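You operate a simulated robot arm through the tools that you are given. There is no shell and no other tool. Be economical: measure what you need, move in short steps, check, and stop when the job is done.

Carry out the task below with a simulated two-armed robot. There is one attempt and no reset: what you move stays moved.

JOB
On the top of the black bench, fold the cloth rag in half, so that its two short edges meet.

It is judged by the outcome, as a careful person would: the job done as asked, and still so three seconds after it is handed in. It fails if anything else is knocked over, pushed out of place, dropped, spilled or broken. Flat cloth is picked up by pressing the open fingertips on it (5 to 10 N) and closing them slowly along it; thin cloth reads only 2 to 8 mm in the jaws.

ROBOT AND FRAMES
Two 7-joint arms with two-finger parallel grippers on one trunk, on a base that drives. Base frame: it is fixed to the floor where the robot stands at the start and does not move with it; the origin is under the middle of the robot, x ahead of it, y to its left, z up; the surface under the hand at the start is at about z = 0.85. Readings come in m, degrees, newtons and seconds.
The left shoulder is at the start at [0.07, 0.177, 1.095], the right one opposite. With the tool pointing down near the work surface each hand reaches from about 0.3 to 0.74 m from the robot's upright axis, wherever it stands, measured 20 degrees to its own side. Places, roughly: top of the black bench [0.6, -0.2, 0.8]. Payload 3.43 kg a hand.
Tool frame (each hand has its own): the origin (TCP) lies between the finger pads and is the grasp point; the fingertips stand 0.03 m ahead of it; z points along the fingers, y is the line along which they close. The gripper opens to 0.094 m. The fingers are 0.028 m wide and 0.01 m thick; the gripper's body (0.05 by 0.096 m) begins 0.055 m behind the TCP.
Orientation is that of the tool frame in the base frame, as a unit quaternion [x, y, z, w]. With the fingers straight down and closing along the base's y, the tool's x points along the base's -x, its y along +y and its z along -z.

CONTROLS
- The arms move only by the tool servo_tool. It takes "left_steps", "right_steps" or both (then of equal length, played together; a hand with none holds still); each is a list that holds one entry, the list of rows, each a list of 7 numbers: the shift along the base's x, y, z in m, then the turn, a rotation vector about the base's x, y, z in degrees, then the finger opening in m, from 0 to 0.094. In form: [[[x, y, z, ax, ay, az, grip], ...]]. A call has 1 to 8 rows; each row is the pose to reach, as a shift and turn from the pose commanded when the call began. Rows are played at 5 a second. More than 0.05 m and 8.6 degrees between two rows, or a gripper value outside its range, and nothing of the call is played. Where a pose cannot be reached the arm comes as near as it can. A force on the tool above 40 N (or 10 N above the force at the start of the call, whichever is more), or a blocked arm, ends the call early, and 0.2 s more pass. The fingers move at their own pace (about 0.153 m/s each) and stop on an object; they squeeze with about 32 N. The grip force told is the motor's: it shows also when the fingers shut on nothing. Time passes only in rows, and 0.2 s behind the last, so rows that repeat a pose let the fingers close. It gives the time, the measured TCP pose, the force on the tool (base axes), the opening and the grip force at its end, in the units of the frame above (readings bear some noise), with the torque about the TCP (base axes, N m) and any sound that the robot's microphone picked up.
- Cameras (640 x 400 px; columns grow to the right, rows downward): "scene" is now at [0.1173, 0.0334, 1.403]; the picture's right is [0.39, -0.92, 0.00], its down [-0.69, -0.29, -0.66] and it looks along [0.61, 0.26, -0.75] (base axes); focal length 280 px, centre (320, 200). "left" rides on the left gripper at [0.076, -0.014, -0.102] in its tool frame; the picture's right is [0.18, 0.98, 0.00], its down [-0.75, 0.14, -0.64] and it looks along [-0.63, 0.12, 0.77] (tool axes); focal length 243 px, centre (320, 200). "right" rides on the right gripper at [0.076, 0.014, -0.102] in its tool frame; the picture's right is [-0.18, 0.98, 0.00], its down [-0.75, -0.14, -0.64] and it looks along [-0.63, -0.12, 0.77] (tool axes); focal length 243 px, centre (320, 200). There is no depth. A picture from a camera that has moved, and an enlarged one, comes with that camera's place and axes in the base frame and with its lens. The place of the scene camera against the robot may be out by one fixed shift of up to 0.018 m in any direction.
- capture(camera): a new picture of that camera. The clock stands still meanwhile.
- lift_body(by): slides the trunk up (or, below 0, down) by that many m; the arms and the scene camera ride with it, the base frame stays. It gives what a move gives, with no picture.
- base_move(legs): drives the robot by 1 to 6 legs, each [ahead, turn to the left] in m and degrees, along the robot's own axes; the way and the turn of a leg run together, so that a leg with both is an arc; at most 1.5 m and 180 degrees a leg. The arms and the cameras ride along, it lands a little off, and it stops where it bumps. It gives what a move gives.
- pan_tilt(pan, tilt): turns the head with the scene camera to pan (to the left, within 86 degrees either way) and tilt (down, from -29 to 69), counted from straight ahead of the robot. It gives what a move gives.
- enlarge(camera, box): a new picture of the part [left, top, right, bottom] of that camera's present view, enlarged. The clock stands still meanwhile.
- close_job(): hands the job in; it is judged then, once.

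Work in short steps. Places have to be worked out from the pictures, the camera data and where the tool is seen: move nearer, look again, correct. Check each grasp and each placing, and mend what went wrong. You have 120 turns and 88 pictures in all, those below and enlarged ones among them. Open the grippers and draw the arms clear of the work before you hand the job in, unless the task says otherwise; then end with one line.

The tools are called after "Request:" by a JSON object that holds its "fn" and its "kwargs". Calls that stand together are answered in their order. servo_tool: Moves the arms, as the interface text tells. Its arguments: {"type":"object","properties":{"left_steps":{"type":"array"},"right_steps":{"type":"array"}},"required":[]} The other tools are called the same way: lift_body (by) slides the trunk up or down; base_move (legs) drives the base; pan_tilt (pan, tilt) turns the head that bears the scene camera; capture (camera) takes a picture; enlarge (camera, box) takes an enlarged picture of a part of a camera's view; close_job () hands the job in.

At the start:

```text
time_s: 0.0
left_tcp_pos: [0.4032, 0.3446, 1.0549]
left_ee_rot: [0.001, 1.0, 0.001, 0.001]
left_ft_force: [0.2, 0.3, 0.4]
left_wrist_torque: [0.0, 0.01, 0.02]
left_width: 0.0943
left_grasp_force: 0.1
right_tcp_pos: [0.5619, -0.0109, 1.0658]
right_ee_rot: [0.001, 1.0, 0.0, 0.0]
right_ft_force: [0.7, -0.1, -0.4]
right_wrist_torque: [-0.01, 0.01, 0.04]
right_width: 0.0938
right_grasp_force: 0.1
trunk travel left (down, up): [-0.675, 0.165]
robot x, y, heading: [0.0047, -0.0026, 0.2]
head pan, tilt: [22.9, 48.6]
```

scene: 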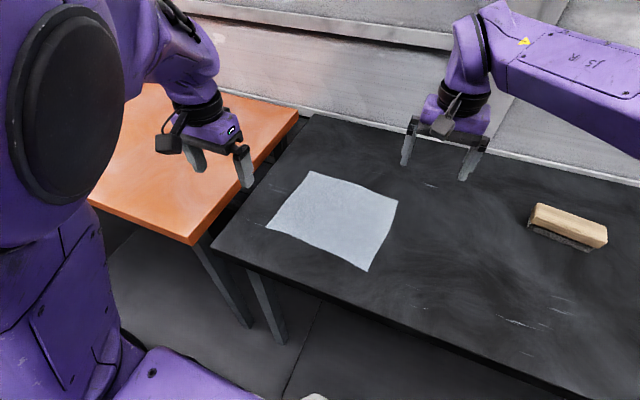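
right: 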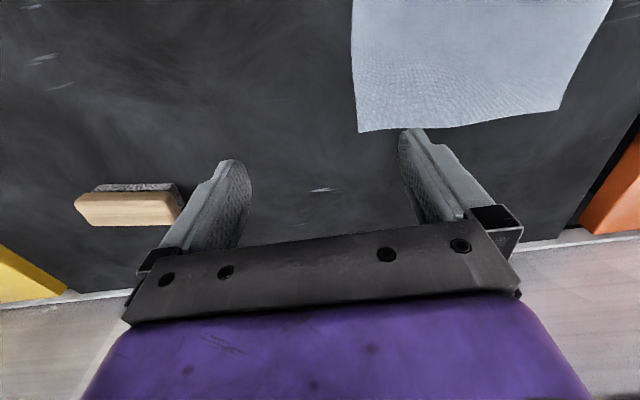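
left: 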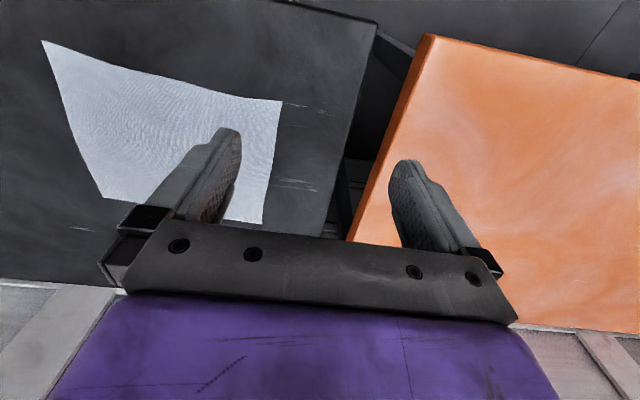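

The cloth appears to lie at x≈0.43–0.66, y≈0.04–0.30, with its short edges running along x (≈0.227 m against 0.257 m). I'll turn the robot left about 17° so that it faces the cloth, then look.

Request:
{"fn": "base_move", "kwargs": {"legs": [[0, 17]]}}

Request:
{"fn": "pan_tilt", "kwargs": {"pan": 0, "tilt": 60}}

Request:
{"fn": "capture", "kwargs": {"camera": "scene"}}

```text
time_s: 1.4
left_tcp_pos: [0.2858, 0.4463, 1.0542]
left_ee_rot: [-0.148, 0.989, 0.0, 0.001]
left_ft_force: [-0.7, 0.8, -0.3]
left_wrist_torque: [0.0, 0.01, 0.0]
left_width: 0.0939
left_grasp_force: 0.1
right_tcp_pos: [0.5405, 0.1537, 1.0657]
right_ee_rot: [-0.147, 0.989, 0.001, 0.0]
right_ft_force: [-0.5, 0.3, 0.4]
right_wrist_torque: [0.02, 0.02, -0.04]
right_width: 0.0939
right_grasp_force: 0.0
trunk travel left (down, up): [-0.675, 0.165]
robot x, y, heading: [0.0005, 0.0008, 16.9]
head pan, tilt: [22.9, 48.6]
```

```text
time_s: 2.2
left_tcp_pos: [0.2849, 0.447, 1.0535]
left_ee_rot: [-0.148, 0.989, 0.0, 0.0]
left_ft_force: [-0.4, 0.3, 0.0]
left_wrist_torque: [0.0, 0.0, -0.04]
left_width: 0.094
left_grasp_force: 0.0
right_tcp_pos: [0.541, 0.1527, 1.0644]
right_ee_rot: [-0.148, 0.989, 0.0, 0.0]
right_ft_force: [0.0, -1.1, 0.6]
right_wrist_torque: [-0.01, 0.02, -0.01]
right_width: 0.0941
right_grasp_force: 0.1
trunk travel left (down, up): [-0.675, 0.165]
robot x, y, heading: [0.0005, -0.0, 17.1]
head pan, tilt: [0.0, 60.0]
```

```text
84 pictures are left
camera scene: at [0.1069, 0.037, 1.3886], right [0.29, -0.96, 0.0], down [-0.83, -0.25, -0.5], along [0.48, 0.15, -0.87], focal length 280 px, centre (320, 200)
```

scene: 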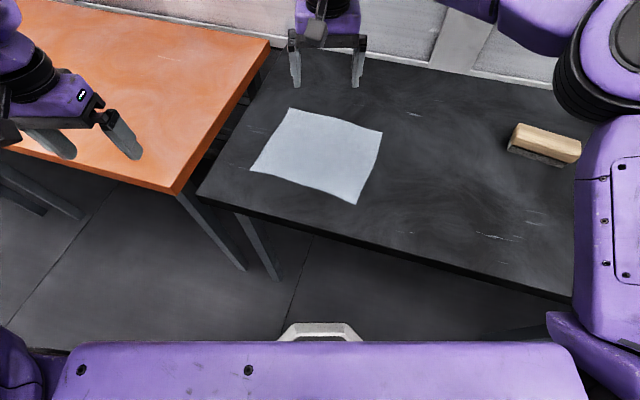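

Same cloth estimate again: A far-left (0.657,0.292), B far-right (0.647,0.037), C near-right (0.419,0.05), D near-left (0.433,0.31). Plan: the right hand takes B and the left takes C, and both carry edge BC over to AD. I'll turn a bit more and come slightly nearer for reach.

Request:
{"fn": "base_move", "kwargs": {"legs": [[0, 10], [0.06, 0]]}}

Request:
{"fn": "capture", "kwargs": {"camera": "right"}}

Request:
{"fn": "capture", "kwargs": {"camera": "scene"}}

```text
time_s: 3.9
left_tcp_pos: [0.2519, 0.5139, 1.0558]
left_ee_rot: [-0.234, 0.972, 0.001, 0.002]
left_ft_force: [0.1, -0.7, -0.2]
left_wrist_torque: [-0.01, -0.03, -0.01]
left_width: 0.0939
left_grasp_force: 0.0
right_tcp_pos: [0.5538, 0.2708, 1.0684]
right_ee_rot: [-0.232, 0.973, 0.001, 0.002]
right_ft_force: [-1.0, -0.7, 0.2]
right_wrist_torque: [0.02, -0.06, -0.01]
right_width: 0.0939
right_grasp_force: 0.1
trunk travel left (down, up): [-0.675, 0.165]
robot x, y, heading: [0.0521, 0.0284, 26.8]
head pan, tilt: [0.0, 60.0]
```

```text
83 pictures are left
camera right: at [0.4807, 0.2484, 1.17], right [-0.28, 0.96, 0.0], down [0.73, 0.21, 0.65], along [0.62, 0.18, -0.76], focal length 243 px, centre (320, 200)
```

right: 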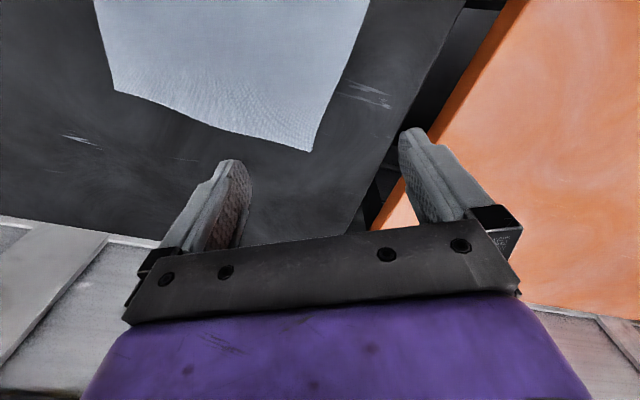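

```text
82 pictures are left
camera scene: at [0.1463, 0.0801, 1.3892], right [0.45, -0.89, 0.0], down [-0.77, -0.39, -0.5], along [0.45, 0.23, -0.86], focal length 280 px, centre (320, 200)
```

scene: 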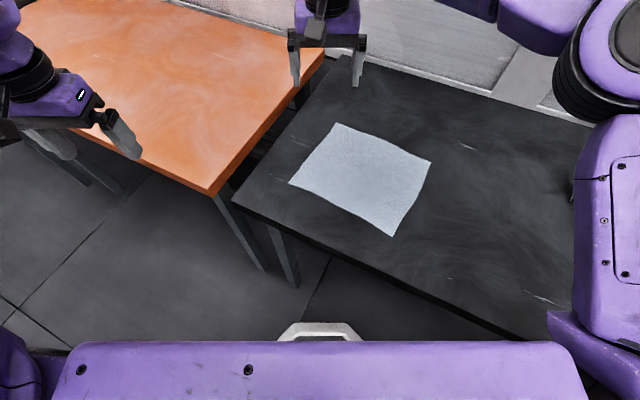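

The right wrist camera agrees with z≈0.85 for the bench and gives B≈(0.643,0.029), A≈(0.655,0.284). I'll bring the right hand above corner B, turned so it closes across the short edge, while the left moves partway.

Request:
{"fn": "servo_tool", "kwargs": {"right_steps": [[[0.012, -0.04, 0, 0, 0, -5, 0.06], [0.024, -0.08, 0, 0, 0, -10, 0.06], [0.036, -0.12, 0, 0, 0, -15, 0.06], [0.048, -0.16, 0, 0, 0, -20, 0.06], [0.06, -0.2, -0.02, 0, 0, -25, 0.06], [0.071, -0.235, -0.05, 0, 0, -30, 0.06], [0.071, -0.235, -0.08, 0, 0, -30, 0.06], [0.071, -0.235, -0.08, 0, 0, -30, 0.06]]], "left_steps": [[[0.01, -0.04, 0, 0, 0, -5, 0.06], [0.025, -0.08, 0, 0, 0, -10, 0.06], [0.04, -0.12, 0, 0, 0, -15, 0.06], [0.055, -0.16, 0, 0, 0, -20, 0.06], [0.07, -0.2, 0, 0, 0, -25, 0.06], [0.09, -0.24, 0, 0, 0, -30, 0.06], [0.11, -0.28, 0, 0, 0, -30, 0.06], [0.11, -0.28, 0, 0, 0, -30, 0.06]]]}}

Request:
{"fn": "capture", "kwargs": {"camera": "right"}}

Request:
{"fn": "capture", "kwargs": {"camera": "scene"}}

```text
time_s: 5.7
left_tcp_pos: [0.3683, 0.2359, 1.0532]
left_ee_rot: [0.027, 1.0, 0.002, 0.0]
left_ft_force: [-0.3, -1.0, -0.5]
left_wrist_torque: [-0.02, 0.02, 0.03]
left_width: 0.06
left_grasp_force: 0.1
left hand out of reach, approached as far as the arm can: row 1, 2, 3, 4, 5
right_tcp_pos: [0.6319, 0.038, 0.9835]
right_ee_rot: [0.027, 1.0, 0.002, -0.001]
right_ft_force: [-0.3, -0.3, -0.8]
right_wrist_torque: [0.02, 0.04, 0.02]
right_width: 0.0598
right_grasp_force: 0.1
trunk travel left (down, up): [-0.675, 0.165]
robot x, y, heading: [0.0527, 0.0276, 27.1]
head pan, tilt: [0.0, 60.0]
```

```text
81 pictures are left
camera right: at [0.5592, 0.0565, 1.0856], right [0.24, 0.97, 0.0], down [0.75, -0.18, 0.64], along [0.62, -0.15, -0.77], focal length 243 px, centre (320, 200)
```

right: 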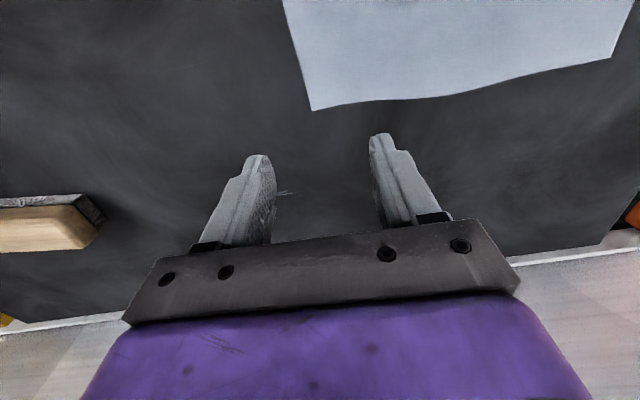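

```text
80 pictures are left
camera scene: at [0.1551, 0.0804, 1.3884], right [0.45, -0.89, 0.0], down [-0.77, -0.39, -0.5], along [0.44, 0.23, -0.87], focal length 280 px, centre (320, 200)
```

scene: 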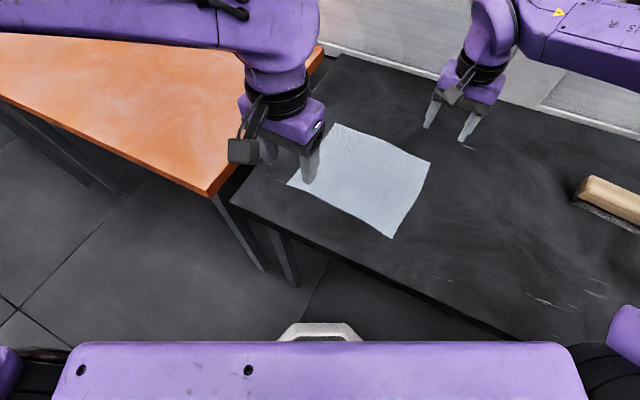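

From the right wrist camera, corner B≈(0.638,0.029), with the edge running almost along x. I'll bring the left hand over toward corner C at a safe height and the right down to just above B.

Request:
{"fn": "servo_tool", "kwargs": {"right_steps": [[[-0.003, 0.002, -0.02, 0, 0, 0, 0.04], [-0.006, 0.004, -0.04, 0, 0, 0, 0.04], [-0.01, 0.006, -0.05, 0, 0, 0, 0.04], [-0.012, 0.007, -0.05, 0, 0, 0, 0.04], [-0.012, 0.007, -0.05, 0, 0, 0, 0.04], [-0.012, 0.007, -0.05, 0, 0, 0, 0.04]]], "left_steps": [[[0.015, -0.04, 0, 0, 0, 0, 0.06], [0.03, -0.08, 0, 0, 0, 0, 0.06], [0.045, -0.12, -0.01, 0, 0, 0, 0.06], [0.06, -0.155, -0.03, 0, 0, 0, 0.06], [0.064, -0.176, -0.07, 0, 0, 0, 0.06], [0.064, -0.176, -0.07, 0, 0, 0, 0.06]]]}}

Request:
{"fn": "capture", "kwargs": {"camera": "left"}}

Request:
{"fn": "capture", "kwargs": {"camera": "right"}}

Request:
{"fn": "capture", "kwargs": {"camera": "scene"}}

```text
time_s: 7.3
left_tcp_pos: [0.4385, 0.0652, 1.0177]
left_ee_rot: [0.014, 0.999, -0.027, 0.025]
left_ft_force: [-0.2, -0.5, -0.5]
left_wrist_torque: [0.0, -0.03, 0.0]
left_width: 0.0601
left_grasp_force: 0.1
right_tcp_pos: [0.6175, 0.0446, 0.9348]
right_ee_rot: [0.027, 1.0, 0.0, 0.0]
right_ft_force: [0.4, 0.0, -0.2]
right_wrist_torque: [-0.02, 0.02, 0.01]
right_width: 0.0401
right_grasp_force: 0.1
trunk travel left (down, up): [-0.675, 0.165]
robot x, y, heading: [0.0539, 0.0282, 27.0]
head pan, tilt: [0.0, 60.0]
stopped in row 6 (left hand): the arm was blocked; the commanded pose is now the measured one
```

```text
79 pictures are left
camera left: at [0.3567, 0.0583, 1.1162], right [-0.15, 0.99, -0.06], down [0.72, 0.16, 0.67], along [0.67, 0.06, -0.74], focal length 243 px, centre (320, 200)
```

left: 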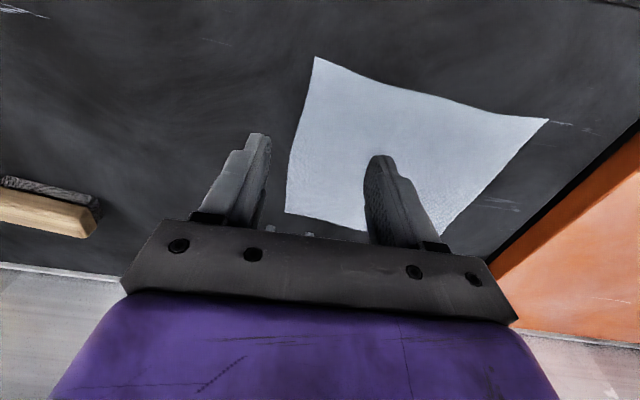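

```text
78 pictures are left
camera right: at [0.5439, 0.0633, 1.037], right [0.24, 0.97, 0.0], down [0.74, -0.18, 0.64], along [0.62, -0.15, -0.77], focal length 243 px, centre (320, 200)
```

right: 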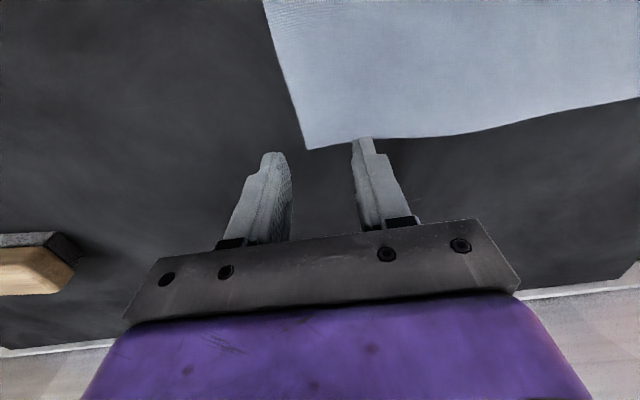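

```text
77 pictures are left
camera scene: at [0.1522, 0.0822, 1.3886], right [0.45, -0.89, 0.0], down [-0.77, -0.39, -0.5], along [0.45, 0.23, -0.87], focal length 280 px, centre (320, 200)
```

scene: 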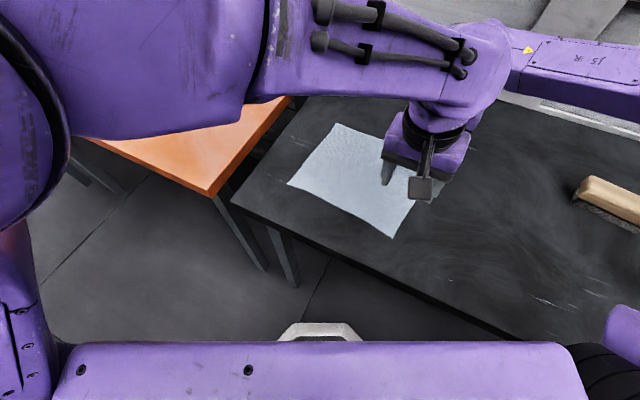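

The left arm was blocked near the right arm. I'll tilt the head up to see what is touching.

Request:
{"fn": "pan_tilt", "kwargs": {"pan": -15, "tilt": 35}}

Request:
{"fn": "capture", "kwargs": {"camera": "scene"}}

```text
time_s: 8.2
left_tcp_pos: [0.4393, 0.0653, 1.0179]
left_ee_rot: [0.015, 0.999, -0.028, 0.025]
left_ft_force: [-0.4, 1.2, -0.3]
left_wrist_torque: [0.01, -0.02, 0.02]
left_width: 0.06
left_grasp_force: 0.2
right_tcp_pos: [0.6162, 0.0438, 0.9359]
right_ee_rot: [0.027, 1.0, 0.0, 0.0]
right_ft_force: [-0.6, -1.0, 0.9]
right_wrist_torque: [0.01, -0.02, 0.01]
right_width: 0.04
right_grasp_force: 0.1
trunk travel left (down, up): [-0.675, 0.165]
robot x, y, heading: [0.0554, 0.0309, 27.2]
head pan, tilt: [-15.0, 35.0]
```

```text
76 pictures are left
camera scene: at [0.1788, 0.0705, 1.4228], right [0.21, -0.98, 0.0], down [-0.56, -0.12, -0.82], along [0.8, 0.17, -0.57], focal length 280 px, centre (320, 200)
```

scene: 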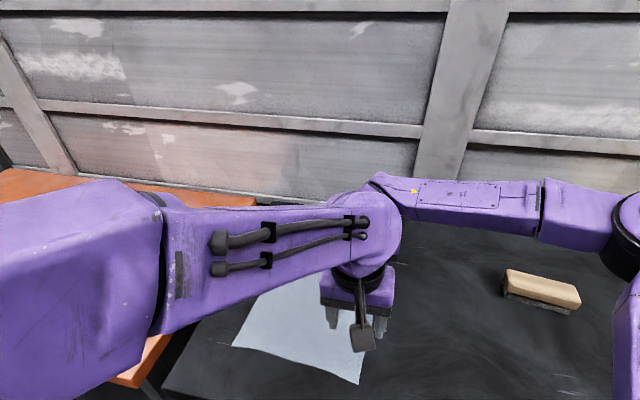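

The wrist bulges of the two arms touch. I'll tilt the hands apart, with the left wrist back toward the robot and the right wrist away, to gain clearance over the short edge.

Request:
{"fn": "servo_tool", "kwargs": {"left_steps": [[[-0.01, 0.0, 0.005, 1, -7, 0, 0.04], [-0.015, 0, 0.005, 2, -14, 0, 0.04], [-0.01, -0.002, 0, 3, -22, 0, 0.04], [-0.007, -0.004, -0.02, 3, -22, 0, 0.04], [-0.004, -0.006, -0.05, 3, -22, 0, 0.04], [-0.004, -0.006, -0.05, 3, -22, 0, 0.04]]], "right_steps": [[[0, 0, 0.01, 0, 7, 0, 0.04], [0, 0, 0.01, 0, 14, 0, 0.04], [0.0, 0, 0.01, 0, 17, 0, 0.04], [0, 0, 0, 0, 17, 0, 0.04], [0, 0, 0, 0, 17, 0, 0.04], [0, 0, 0, 0, 17, 0, 0.04]]]}}

Request:
{"fn": "capture", "kwargs": {"camera": "scene"}}

Request:
{"fn": "capture", "kwargs": {"camera": "left"}}

```text
time_s: 9.6
left_tcp_pos: [0.4359, 0.0572, 0.9807]
left_ee_rot: [0.016, 0.974, -0.009, 0.224]
left_ft_force: [-1.0, 0.7, 0.1]
left_wrist_torque: [0.02, 0.0, 0.03]
left_width: 0.04
left_grasp_force: 0.0
right_tcp_pos: [0.6165, 0.0453, 0.9355]
right_ee_rot: [0.026, 0.989, -0.004, -0.147]
right_ft_force: [0.2, 0.4, 0.3]
right_wrist_torque: [0.01, 0.0, 0.0]
right_width: 0.0399
right_grasp_force: 0.0
trunk travel left (down, up): [-0.675, 0.165]
robot x, y, heading: [0.0516, 0.0285, 27.0]
head pan, tilt: [-15.0, 35.0]
```

```text
75 pictures are left
camera scene: at [0.1783, 0.0707, 1.4229], right [0.21, -0.98, 0.0], down [-0.56, -0.12, -0.82], along [0.8, 0.17, -0.57], focal length 280 px, centre (320, 200)
```

scene: 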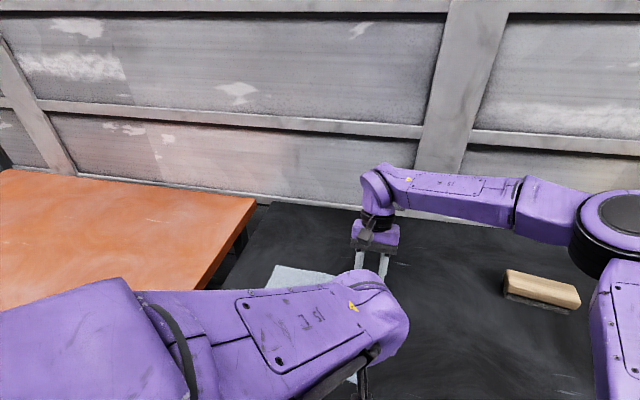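

```text
74 pictures are left
camera left: at [0.3223, 0.0469, 1.0391], right [-0.13, 0.99, -0.09], down [0.4, 0.14, 0.9], along [0.91, 0.08, -0.42], focal length 243 px, centre (320, 200)
```

left: 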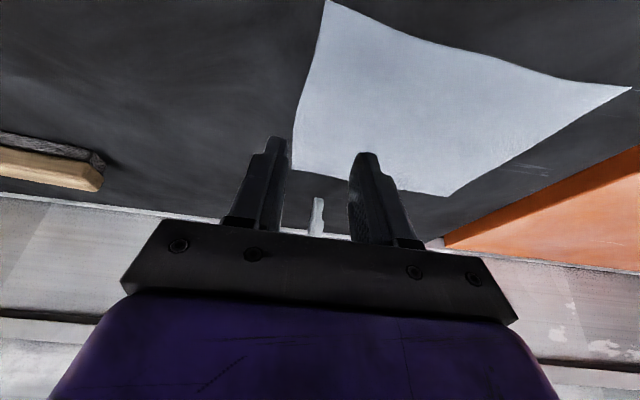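

Plenty of clearance now. Both hands are placed over the edge near the corners (edge about 15 mm outside hand centre), so I'll lower to just above the cloth.

Request:
{"fn": "servo_tool", "kwargs": {"left_steps": [[[0, 0, -0.03, 0, 0, 0, 0.04], [0, 0, -0.06, 0, 0, 0, 0.04], [0, 0, -0.08, 0, 0, 0, 0.04], [0, 0, -0.088, 0, 0, 0, 0.04], [0, 0, -0.088, 0, 0, 0, 0.04]]], "right_steps": [[[0, 0, -0.02, 0, 0, 0, 0.04], [0, 0, -0.035, 0, 0, 0, 0.04], [0, 0, -0.043, 0, 0, 0, 0.04], [0, 0, -0.043, 0, 0, 0, 0.04], [0, 0, -0.043, 0, 0, 0, 0.04]]]}}

Request:
{"fn": "capture", "kwargs": {"camera": "right"}}

Request:
{"fn": "capture", "kwargs": {"camera": "left"}}

```text
time_s: 11.0
left_tcp_pos: [0.4572, 0.0684, 0.9211]
left_ee_rot: [-0.017, 0.969, -0.028, 0.243]
left_ft_force: [-0.8, 0.2, 0.4]
left_wrist_torque: [-0.04, -0.02, 0.01]
left_width: 0.0402
left_grasp_force: 0.1
right_tcp_pos: [0.6171, 0.0452, 0.8933]
right_ee_rot: [0.026, 0.989, -0.005, -0.147]
right_ft_force: [0.3, 0.5, 0.0]
right_wrist_torque: [0.03, -0.01, -0.03]
right_width: 0.0399
right_grasp_force: 0.0
trunk travel left (down, up): [-0.675, 0.165]
robot x, y, heading: [0.0491, 0.0268, 27.0]
head pan, tilt: [-15.0, 35.0]
stopped in row 5 (left hand): the arm was blocked; the commanded pose is now the measured one
```

```text
73 pictures are left
camera right: at [0.5764, 0.0634, 1.0123], right [0.23, 0.97, -0.07], down [0.9, -0.18, 0.4], along [0.37, -0.15, -0.92], focal length 243 px, centre (320, 200)
```

right: 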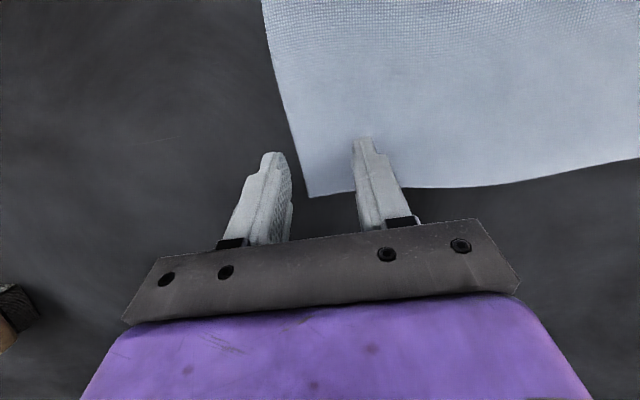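

```text
72 pictures are left
camera left: at [0.3419, 0.0545, 0.9754], right [-0.18, 0.97, -0.15], down [0.36, 0.21, 0.91], along [0.92, 0.11, -0.39], focal length 243 px, centre (320, 200)
```

left: 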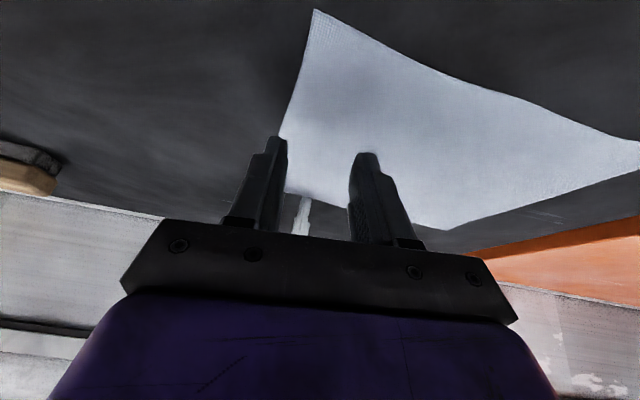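

The left arm is blocked again at z≈0.92. I'll look down from the head to see what its arm touches.

Request:
{"fn": "pan_tilt", "kwargs": {"pan": 5, "tilt": 64}}

Request:
{"fn": "capture", "kwargs": {"camera": "scene"}}

```text
time_s: 11.9
left_tcp_pos: [0.4569, 0.0671, 0.9206]
left_ee_rot: [-0.017, 0.969, -0.028, 0.243]
left_ft_force: [0.6, -1.4, -0.1]
left_wrist_torque: [-0.03, -0.02, 0.03]
left_width: 0.0397
left_grasp_force: 0.1
right_tcp_pos: [0.6163, 0.0444, 0.8926]
right_ee_rot: [0.026, 0.989, -0.003, -0.148]
right_ft_force: [0.7, 0.3, 0.8]
right_wrist_torque: [0.01, 0.0, -0.02]
right_width: 0.04
right_grasp_force: 0.0
trunk travel left (down, up): [-0.675, 0.165]
robot x, y, heading: [0.0503, 0.028, 26.8]
head pan, tilt: [5.0, 64.0]
```

```text
71 pictures are left
camera scene: at [0.1453, 0.085, 1.3841], right [0.53, -0.85, 0.0], down [-0.76, -0.48, -0.44], along [0.37, 0.23, -0.9], focal length 280 px, centre (320, 200)
```

scene: 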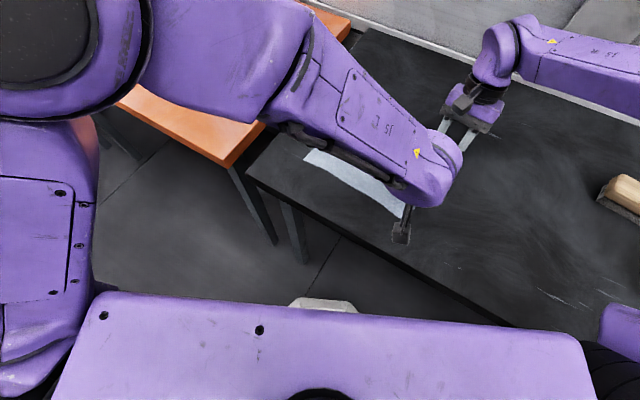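

Nothing external touches, so the left wrist is probably folded to its limit. I'll raise the left, cut its tilt to about 10° (the right's tilt now gives clearance) and try lowering again.

Request:
{"fn": "servo_tool", "kwargs": {"left_steps": [[[-0.003, -0.003, 0.03, 0, 0, 0, 0.04], [-0.008, -0.006, 0.05, 1, 7, 0, 0.04], [-0.015, -0.008, 0.05, 2, 14, 0, 0.04], [-0.02, -0.01, 0.05, 2.6, 18, 0, 0.04], [-0.02, -0.01, 0.02, 2.6, 18, 0, 0.04], [-0.02, -0.01, -0.01, 2.6, 18, 0, 0.04], [-0.02, -0.01, -0.025, 2.6, 18, 0, 0.04], [-0.02, -0.01, -0.025, 2.6, 18, 0, 0.04]]]}}

Request:
{"fn": "capture", "kwargs": {"camera": "left"}}

```text
time_s: 13.9
left_tcp_pos: [0.4597, 0.07, 0.9352]
left_ee_rot: [-0.048, 0.992, -0.042, 0.114]
left_ft_force: [-0.3, 0.1, -0.2]
left_wrist_torque: [0.0, -0.02, 0.01]
left_width: 0.0401
left_grasp_force: 0.1
right_tcp_pos: [0.6161, 0.0442, 0.8921]
right_ee_rot: [0.026, 0.989, -0.005, -0.147]
right_ft_force: [0.1, 0.2, 0.1]
right_wrist_torque: [-0.01, 0.02, 0.0]
right_width: 0.04
right_grasp_force: 0.0
trunk travel left (down, up): [-0.675, 0.165]
robot x, y, heading: [0.0538, 0.029, 26.9]
head pan, tilt: [5.0, 64.0]
stopped in row 8 (left hand): the arm was blocked; the commanded pose is now the measured one
```

```text
70 pictures are left
camera left: at [0.3629, 0.0551, 1.019], right [-0.26, 0.96, -0.13], down [0.57, 0.27, 0.78], along [0.78, 0.13, -0.61], focal length 243 px, centre (320, 200)
```

left: 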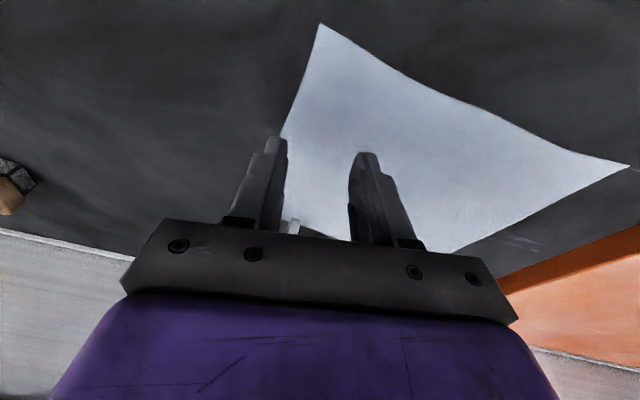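

The left is blocked where it must cross the robot's midline close to the body, so this heading doesn't suit corner C. I'll raise the hands, back off and turn right to about 5°, and later turn the base left as part of the fold.

Request:
{"fn": "servo_tool", "kwargs": {"left_steps": [[[0, 0.02, 0.03, 0, 0, 0, 0.04], [-0.01, 0.05, 0.06, 0, 0, 0, 0.04], [-0.02, 0.08, 0.1, 0, 0, 0, 0.04], [-0.02, 0.08, 0.1, 0, 0, 0, 0.04]]], "right_steps": [[[0, 0, 0.03, 0, 0, 0, 0.04], [0, 0, 0.06, 0, 0, 0, 0.04], [0, 0, 0.1, 0, 0, 0, 0.04], [0, 0, 0.1, 0, 0, 0, 0.04]]]}}

Request:
{"fn": "base_move", "kwargs": {"legs": [[-0.05, 0], [0, -22]]}}

Request:
{"fn": "pan_tilt", "kwargs": {"pan": 15, "tilt": 50}}

Request:
{"fn": "capture", "kwargs": {"camera": "scene"}}

```text
refused: row 3 steps farther than a row can; nothing moved
```

```text
time_s: 16.0
left_tcp_pos: [0.3989, -0.1115, 0.9356]
left_ee_rot: [0.145, 0.982, -0.062, 0.103]
left_ft_force: [-0.4, -0.4, -0.1]
left_wrist_torque: [0.02, -0.01, 0.02]
left_width: 0.0401
left_grasp_force: 0.1
right_tcp_pos: [0.5351, -0.1947, 0.8937]
right_ee_rot: [0.217, 0.965, 0.025, -0.146]
right_ft_force: [1.0, -0.9, 0.5]
right_wrist_torque: [0.01, 0.04, 0.0]
right_width: 0.0402
right_grasp_force: 0.0
trunk travel left (down, up): [-0.675, 0.165]
robot x, y, heading: [0.0058, 0.003, 4.6]
head pan, tilt: [5.0, 64.0]
```

```text
time_s: 16.8
left_tcp_pos: [0.4003, -0.1113, 0.9378]
left_ee_rot: [0.144, 0.982, -0.063, 0.104]
left_ft_force: [-0.3, -0.5, -0.4]
left_wrist_torque: [-0.03, 0.0, -0.03]
left_width: 0.0398
left_grasp_force: 0.1
right_tcp_pos: [0.5358, -0.1942, 0.8927]
right_ee_rot: [0.217, 0.965, 0.025, -0.147]
right_ft_force: [-0.5, -0.4, 0.2]
right_wrist_torque: [0.0, 0.0, -0.03]
right_width: 0.0399
right_grasp_force: 0.0
trunk travel left (down, up): [-0.675, 0.165]
robot x, y, heading: [0.0045, 0.0038, 4.6]
head pan, tilt: [15.0, 50.0]
```

```text
69 pictures are left
camera scene: at [0.125, 0.0362, 1.4011], right [0.34, -0.94, 0.0], down [-0.72, -0.26, -0.64], along [0.6, 0.22, -0.77], focal length 280 px, centre (320, 200)
```

scene: 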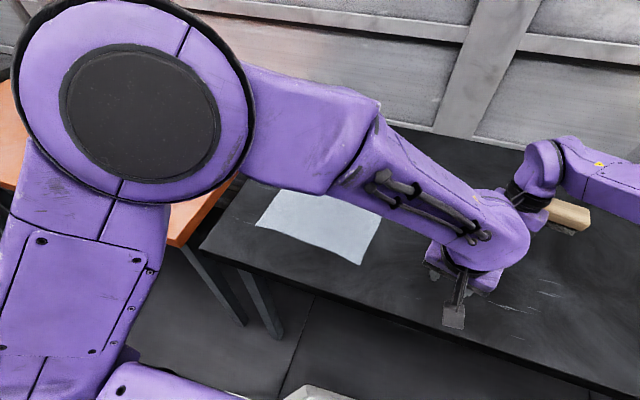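

Cloth and block are undisturbed. I'll raise both hands and bring them back over corners B and C at this heading.

Request:
{"fn": "servo_tool", "kwargs": {"left_steps": [[[0, 0, 0.03, 0, 0, 0, 0.04], [0.006, 0.028, 0.05, 1, 0.5, 2, 0.04], [0.012, 0.056, 0.05, 2, 1, 5, 0.04], [0.018, 0.084, 0.05, 3, 1.5, 8, 0.04], [0.024, 0.112, 0.05, 4, 2, 11, 0.04], [0.03, 0.14, 0.05, 5, 2.5, 13, 0.04], [0.035, 0.169, 0.04, 6, 2.7, 14, 0.04], [0.035, 0.169, 0.04, 6, 2.7, 14, 0.04]]], "right_steps": [[[0, 0, 0.04, 0, 0, 0, 0.04], [0.013, 0.04, 0.05, 0, 0, 3, 0.04], [0.026, 0.08, 0.05, 0, 0, 7, 0.04], [0.039, 0.12, 0.05, 0, 0, 11, 0.04], [0.053, 0.16, 0.05, 0, 0, 15, 0.04], [0.067, 0.2, 0.05, 0, 0, 19, 0.04], [0.081, 0.239, 0.04, 0, 0, 22, 0.04], [0.081, 0.239, 0.04, 0, 0, 22, 0.04]]]}}

Request:
{"fn": "capture", "kwargs": {"camera": "left"}}

Request:
{"fn": "capture", "kwargs": {"camera": "scene"}}

```text
time_s: 18.6
left_tcp_pos: [0.4347, 0.0593, 0.9753]
left_ee_rot: [0.028, 0.996, -0.001, 0.079]
left_ft_force: [0.1, 0.4, -0.4]
left_wrist_torque: [0.02, 0.02, 0.03]
left_width: 0.0399
left_grasp_force: 0.0
right_tcp_pos: [0.5995, -0.0039, 0.9408]
right_ee_rot: [0.063, 0.987, 0.001, -0.148]
right_ft_force: [-0.4, 0.6, 0.2]
right_wrist_torque: [0.01, 0.0, -0.02]
right_width: 0.0398
right_grasp_force: 0.1
right hand out of reach, approached as far as the arm can: row 6, 7, 8
trunk travel left (down, up): [-0.675, 0.165]
robot x, y, heading: [0.0097, 0.0052, 4.6]
head pan, tilt: [15.0, 50.0]
```

```text
68 pictures are left
camera left: at [0.3421, 0.0494, 1.0626], right [-0.13, 0.99, -0.03], down [0.65, 0.1, 0.75], along [0.75, 0.08, -0.66], focal length 243 px, centre (320, 200)
```

left: 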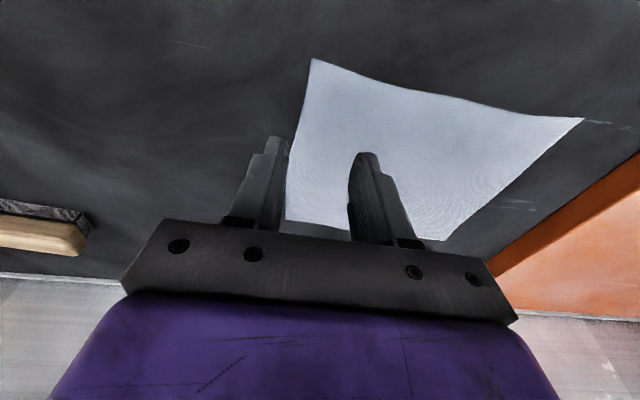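

```text
67 pictures are left
camera scene: at [0.125, 0.0369, 1.4011], right [0.34, -0.94, 0.0], down [-0.72, -0.26, -0.64], along [0.61, 0.22, -0.77], focal length 280 px, centre (320, 200)
```

scene: 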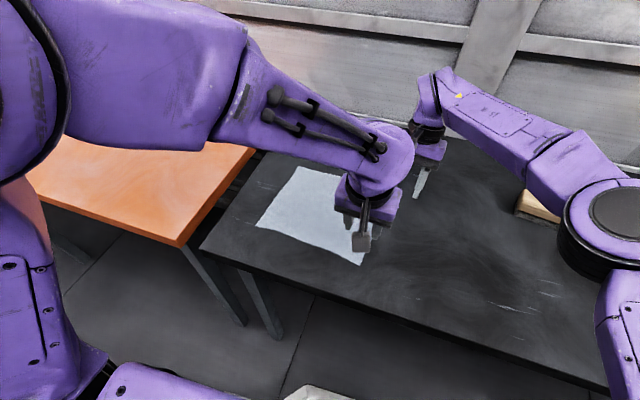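

The right is out of reach only because of its outward tilt, so I'll straighten it and move it over B, while the left lowers towards the cloth.

Request:
{"fn": "servo_tool", "kwargs": {"right_steps": [[[0, 0.0, 0, 0, -6, 1, 0.04], [0.005, 0.01, 0, 0, -12, 2, 0.04], [0.01, 0.02, 0, 0, -17, 4, 0.04], [0.015, 0.035, 0, 0, -17, 4, 0.04], [0.02, 0.049, 0, 0, -17, 4, 0.04], [0.02, 0.049, 0, 0, -17, 4, 0.04]]], "left_steps": [[[0, 0, -0.01, 0, 0, 0, 0.04], [0, 0, -0.03, 0, 0, 0, 0.04], [0, 0, -0.05, 0, 0, 0, 0.04], [0, 0, -0.07, 0, 0, 0, 0.04], [0, 0, -0.08, 0, 0, 0, 0.04], [0, 0, -0.08, 0, 0, 0, 0.04]]]}}

Request:
{"fn": "capture", "kwargs": {"camera": "right"}}

Request:
{"fn": "capture", "kwargs": {"camera": "left"}}

```text
time_s: 20.0
left_tcp_pos: [0.4346, 0.058, 0.896]
left_ee_rot: [0.028, 0.996, -0.001, 0.08]
left_ft_force: [0.9, -0.4, 0.2]
left_wrist_torque: [0.02, 0.01, -0.01]
left_width: 0.0399
left_grasp_force: 0.1
right_tcp_pos: [0.6185, 0.0446, 0.9419]
right_ee_rot: [0.029, 1.0, 0.006, 0.001]
right_ft_force: [-0.4, -0.8, -0.5]
right_wrist_torque: [0.01, 0.0, -0.07]
right_width: 0.0402
right_grasp_force: 0.0
trunk travel left (down, up): [-0.675, 0.165]
robot x, y, heading: [0.0063, 0.0056, 4.8]
head pan, tilt: [15.0, 50.0]
```

```text
66 pictures are left
camera right: at [0.5457, 0.0623, 1.0449], right [0.24, 0.97, 0.01], down [0.74, -0.19, 0.64], along [0.62, -0.14, -0.77], focal length 243 px, centre (320, 200)
```

right: 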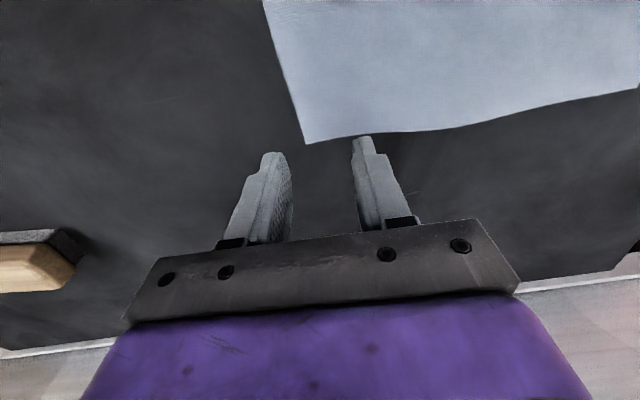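

```text
65 pictures are left
camera left: at [0.3421, 0.0483, 0.9842], right [-0.13, 0.99, -0.03], down [0.65, 0.1, 0.75], along [0.75, 0.08, -0.66], focal length 243 px, centre (320, 200)
```

left: 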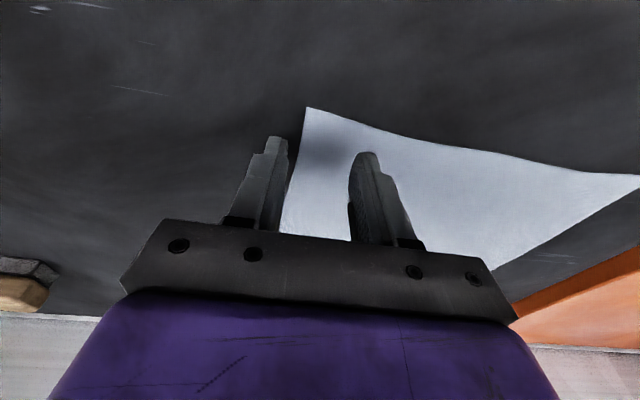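

Both hands now reach: the fingers straddle the edge near each corner. I'll lower to near contact.

Request:
{"fn": "servo_tool", "kwargs": {"right_steps": [[[0, 0, -0.025, 0, 0, 0, 0.04], [0, 0, -0.045, 0, 0, 0, 0.04], [0, 0, -0.054, 0, 0, 0, 0.04], [0, 0, -0.06, 0, 0, 0, 0.04], [0, 0, -0.062, 0, 0, 0, 0.04], [0, 0, -0.064, 0, 0, 0, 0.04]]], "left_steps": [[[0, 0, 0, 0, 0, 0, 0.04], [0, 0, -0.003, 0, 0, 0, 0.04], [0, 0, -0.006, 0, 0, 0, 0.04], [0, 0, -0.01, 0, 0, 0, 0.04], [0, 0, -0.013, 0, 0, 0, 0.04], [0, 0, -0.016, 0, 0, 0, 0.04]]]}}

```text
time_s: 21.4
left_tcp_pos: [0.4361, 0.0583, 0.8832]
left_ee_rot: [0.027, 0.996, -0.003, 0.083]
left_ft_force: [0.6, -0.6, 0.2]
left_wrist_torque: [0.02, 0.02, 0.03]
left_width: 0.0403
left_grasp_force: 0.0
right_tcp_pos: [0.6188, 0.0455, 0.8808]
right_ee_rot: [0.029, 1.0, 0.007, 0.001]
right_ft_force: [0.4, -0.9, 8.4]
right_wrist_torque: [0.15, -0.08, -0.01]
right_width: 0.0397
right_grasp_force: 0.1
trunk travel left (down, up): [-0.675, 0.165]
robot x, y, heading: [0.0058, 0.003, 4.7]
head pan, tilt: [15.0, 50.0]
```

The right presses at 8 N (TCP z≈0.881); the left isn't touching yet, so I'll lower it a few millimetres more.

Request:
{"fn": "servo_tool", "kwargs": {"left_steps": [[[0, 0, -0.002, 0, 0, 0, 0.04], [0, 0, -0.004, 0, 0, 0, 0.04], [0, 0, -0.0045, 0, 0, 0, 0.04]]]}}

```text
time_s: 22.2
left_tcp_pos: [0.4369, 0.0568, 0.8835]
left_ee_rot: [0.023, 0.996, -0.008, 0.085]
left_ft_force: [-1.5, -0.4, 14.6]
left_wrist_torque: [0.37, 0.14, 0.02]
left_width: 0.0399
left_grasp_force: 0.0
right_tcp_pos: [0.6186, 0.0444, 0.8816]
right_ee_rot: [0.029, 1.0, 0.007, 0.0]
right_ft_force: [1.9, 0.7, 7.6]
right_wrist_torque: [0.19, -0.1, -0.03]
right_width: 0.0401
right_grasp_force: 0.1
trunk travel left (down, up): [-0.675, 0.165]
robot x, y, heading: [0.0099, 0.0049, 4.6]
head pan, tilt: [15.0, 50.0]
```

Left at 15 N is a bit hard; I'll ease it 2 mm and close both grippers slowly along the cloth.

Request:
{"fn": "servo_tool", "kwargs": {"left_steps": [[[0, 0, 0.0015, 0, 0, 0, 0.038], [0, 0, 0.0015, 0, 0, 0, 0.032], [0, 0, 0.0015, 0, 0, 0, 0.026], [0, 0, 0.0015, 0, 0, 0, 0.02], [0, 0, 0.0015, 0, 0, 0, 0.014], [0, 0, 0.0015, 0, 0, 0, 0.008], [0, 0, 0.0015, 0, 0, 0, 0.0], [0, 0, 0.0015, 0, 0, 0, 0.0]]], "right_steps": [[[0, 0, 0, 0, 0, 0, 0.038], [0, 0, 0, 0, 0, 0, 0.032], [0, 0, 0, 0, 0, 0, 0.026], [0, 0, 0, 0, 0, 0, 0.02], [0, 0, 0, 0, 0, 0, 0.014], [0, 0, 0, 0, 0, 0, 0.008], [0, 0, 0, 0, 0, 0, 0.0], [0, 0, 0, 0, 0, 0, 0.0]]]}}

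Request:
{"fn": "capture", "kwargs": {"camera": "left"}}

Request:
{"fn": "capture", "kwargs": {"camera": "right"}}

```text
time_s: 24.0
left_tcp_pos: [0.4354, 0.0567, 0.8837]
left_ee_rot: [0.023, 0.996, -0.008, 0.083]
left_ft_force: [1.1, 1.7, 20.8]
left_wrist_torque: [0.2, 0.12, -0.03]
left_width: 0.0021
left_grasp_force: 31.8
right_tcp_pos: [0.6159, 0.0459, 0.8814]
right_ee_rot: [0.029, 1.0, 0.006, 0.001]
right_ft_force: [-0.8, -2.1, 8.7]
right_wrist_torque: [-0.02, -0.02, 0.0]
right_width: 0.0025
right_grasp_force: 31.4
trunk travel left (down, up): [-0.675, 0.165]
robot x, y, heading: [0.0067, 0.0032, 4.8]
head pan, tilt: [15.0, 50.0]
```

```text
64 pictures are left
camera left: at [0.342, 0.0481, 0.9704], right [-0.13, 0.99, -0.04], down [0.64, 0.12, 0.76], along [0.75, 0.07, -0.65], focal length 243 px, centre (320, 200)
```

left: 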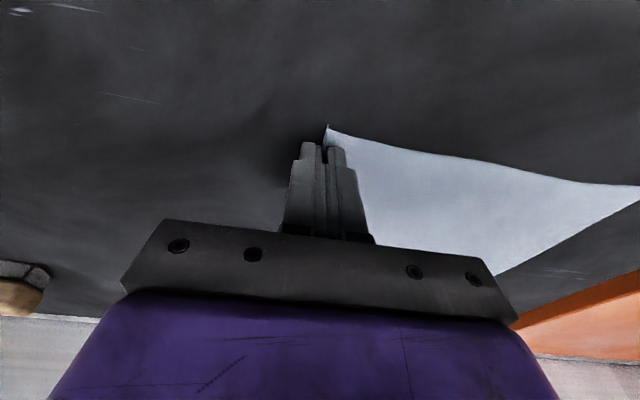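

```text
63 pictures are left
camera right: at [0.5432, 0.0627, 0.9832], right [0.24, 0.97, 0.01], down [0.74, -0.19, 0.64], along [0.63, -0.14, -0.77], focal length 243 px, centre (320, 200)
```

right: 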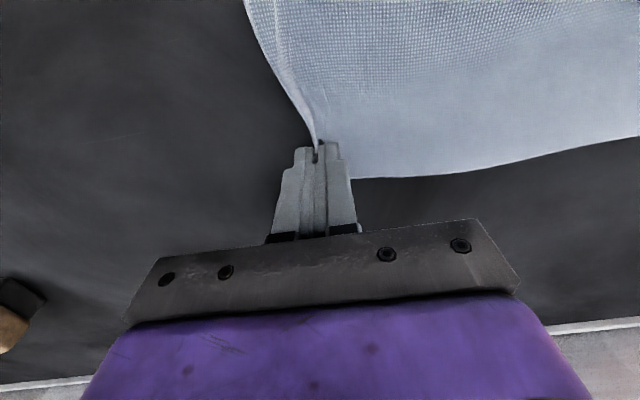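

Both pinched the edge itself (2.1 and 2.5 mm). I'll lift a little with a small move toward the fold, and check.

Request:
{"fn": "servo_tool", "kwargs": {"left_steps": [[[0, 0.003, 0.01, 0, 0, 0, 0], [0, 0.008, 0.025, 0, 0, 0, 0], [0, 0.015, 0.04, 0, 0, 0, 0], [0, 0.025, 0.055, 0, 0, 0, 0], [0, 0.025, 0.055, 0, 0, 0, 0]]], "right_steps": [[[0, 0.003, 0.01, 0, 0, 0, 0], [0, 0.008, 0.025, 0, 0, 0, 0], [0, 0.015, 0.04, 0, 0, 0, 0], [0, 0.025, 0.055, 0, 0, 0, 0], [0, 0.025, 0.055, 0, 0, 0, 0]]]}}

Request:
{"fn": "capture", "kwargs": {"camera": "left"}}

Request:
{"fn": "capture", "kwargs": {"camera": "right"}}

Request:
{"fn": "capture", "kwargs": {"camera": "scene"}}

```text
time_s: 25.2
left_tcp_pos: [0.4348, 0.0816, 0.9322]
left_ee_rot: [0.027, 0.996, 0.0, 0.08]
left_ft_force: [1.1, 0.6, 0.9]
left_wrist_torque: [0.02, 0.0, -0.01]
left_width: 0.0021
left_grasp_force: 31.9
right_tcp_pos: [0.6199, 0.0695, 0.9319]
right_ee_rot: [0.029, 1.0, 0.005, 0.0]
right_ft_force: [-1.0, -0.3, -0.2]
right_wrist_torque: [0.03, 0.03, -0.01]
right_width: 0.002
right_grasp_force: 31.7
trunk travel left (down, up): [-0.675, 0.165]
robot x, y, heading: [0.0086, 0.0041, 4.8]
head pan, tilt: [15.0, 50.0]
```

```text
62 pictures are left
camera left: at [0.3423, 0.073, 1.02], right [-0.13, 0.99, -0.03], down [0.65, 0.1, 0.75], along [0.75, 0.08, -0.66], focal length 243 px, centre (320, 200)
```

left: 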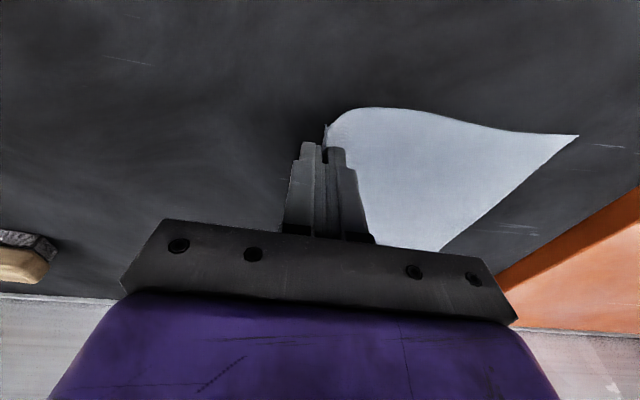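

```text
61 pictures are left
camera right: at [0.5461, 0.0873, 1.0351], right [0.24, 0.97, 0.01], down [0.74, -0.19, 0.64], along [0.62, -0.14, -0.77], focal length 243 px, centre (320, 200)
```

right: 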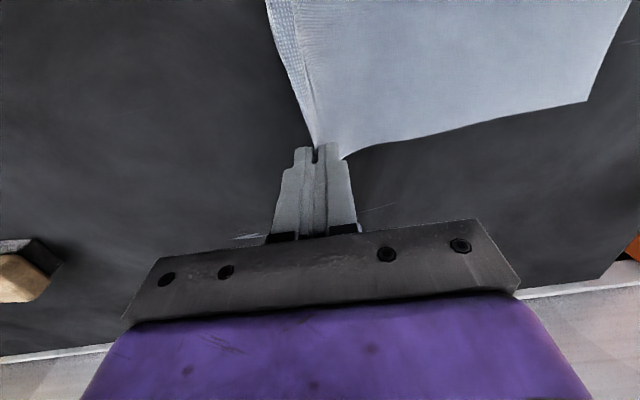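

```text
60 pictures are left
camera scene: at [0.1252, 0.0356, 1.4011], right [0.34, -0.94, 0.0], down [-0.72, -0.26, -0.64], along [0.6, 0.22, -0.77], focal length 280 px, centre (320, 200)
```

scene: 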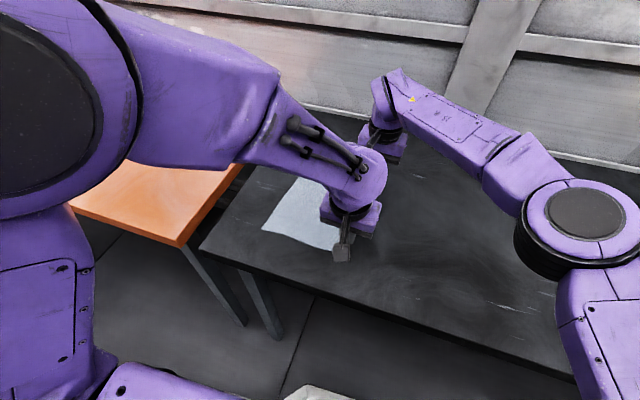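

The edge is held by both hands. The rag shifted about 15 mm toward −y when pinched (A≈(0.652,0.270), D≈(0.426,0.284) now). I'll raise a bit more and then use a base arc to the left to carry the edge over.

Request:
{"fn": "servo_tool", "kwargs": {"left_steps": [[[0, 0.012, 0.012, 0, 0, 0, 0], [0, 0.025, 0.025, 0, 0, 0, 0], [0, 0.04, 0.035, 0, 0, 0, 0], [0, 0.04, 0.035, 0, 0, 0, 0]]], "right_steps": [[[0, 0.01, 0.012, 0, 0, 0, 0], [0, 0.015, 0.025, 0, 0, 0, 0], [0, 0.02, 0.035, 0, 0, 0, 0], [0, 0.02, 0.035, 0, 0, 0, 0]]]}}

Request:
{"fn": "base_move", "kwargs": {"legs": [[0.06, 16]]}}

Request:
{"fn": "capture", "kwargs": {"camera": "left"}}

Request:
{"fn": "capture", "kwargs": {"camera": "right"}}

Request:
{"fn": "capture", "kwargs": {"camera": "scene"}}

```text
time_s: 26.2
left_tcp_pos: [0.4346, 0.1234, 0.9683]
left_ee_rot: [0.027, 0.996, -0.002, 0.08]
left_ft_force: [4.7, 0.2, -0.4]
left_wrist_torque: [-0.06, -0.07, -0.02]
left_width: 0.0021
left_grasp_force: 32.4
right_tcp_pos: [0.62, 0.0903, 0.9683]
right_ee_rot: [0.029, 1.0, 0.006, 0.0]
right_ft_force: [-4.5, 0.8, 0.6]
right_wrist_torque: [0.03, 0.1, -0.02]
right_width: 0.0023
right_grasp_force: 32.4
trunk travel left (down, up): [-0.675, 0.165]
robot x, y, heading: [0.0049, 0.0045, 4.7]
head pan, tilt: [15.0, 50.0]
```

```text
time_s: 27.5
left_tcp_pos: [0.4441, 0.2483, 0.9687]
left_ee_rot: [-0.109, 0.991, 0.01, 0.08]
left_ft_force: [4.9, 0.1, -0.4]
left_wrist_torque: [0.0, -0.09, -0.02]
left_width: 0.0023
left_grasp_force: 31.9
right_tcp_pos: [0.6313, 0.2659, 0.9691]
right_ee_rot: [-0.108, 0.994, 0.006, 0.0]
right_ft_force: [-4.0, 0.5, 0.5]
right_wrist_torque: [-0.02, 0.08, -0.02]
right_width: 0.0019
right_grasp_force: 32.2
trunk travel left (down, up): [-0.675, 0.165]
robot x, y, heading: [0.0591, 0.0195, 20.5]
head pan, tilt: [15.0, 50.0]
```

```text
59 pictures are left
camera left: at [0.3576, 0.2126, 1.0561], right [-0.39, 0.92, -0.03], down [0.6, 0.28, 0.75], along [0.7, 0.28, -0.66], focal length 243 px, centre (320, 200)
```

left: 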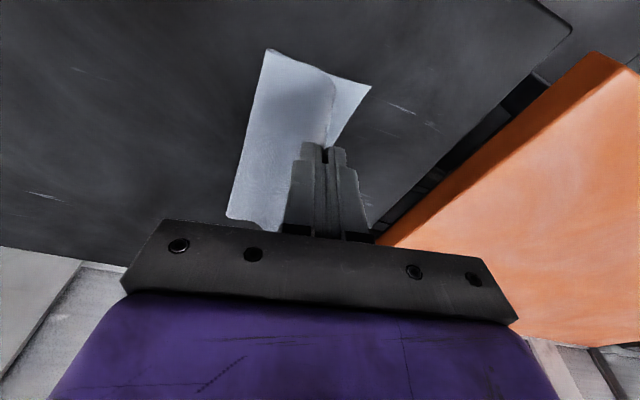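

```text
58 pictures are left
camera right: at [0.5557, 0.2619, 1.0709], right [-0.03, 1.0, 0.01], down [0.77, 0.02, 0.64], along [0.64, 0.03, -0.77], focal length 243 px, centre (320, 200)
```

right: 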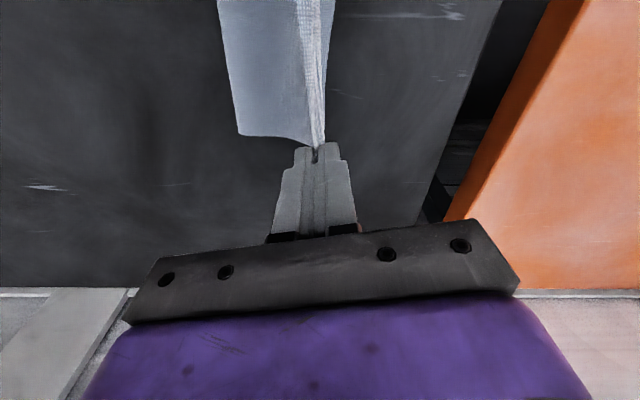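

```text
57 pictures are left
camera scene: at [0.1703, 0.0811, 1.4012], right [0.58, -0.82, 0.0], down [-0.62, -0.44, -0.64], along [0.52, 0.37, -0.77], focal length 280 px, centre (320, 200)
```

scene: 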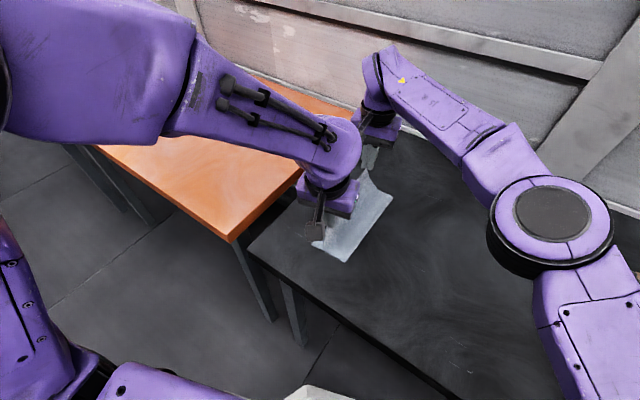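

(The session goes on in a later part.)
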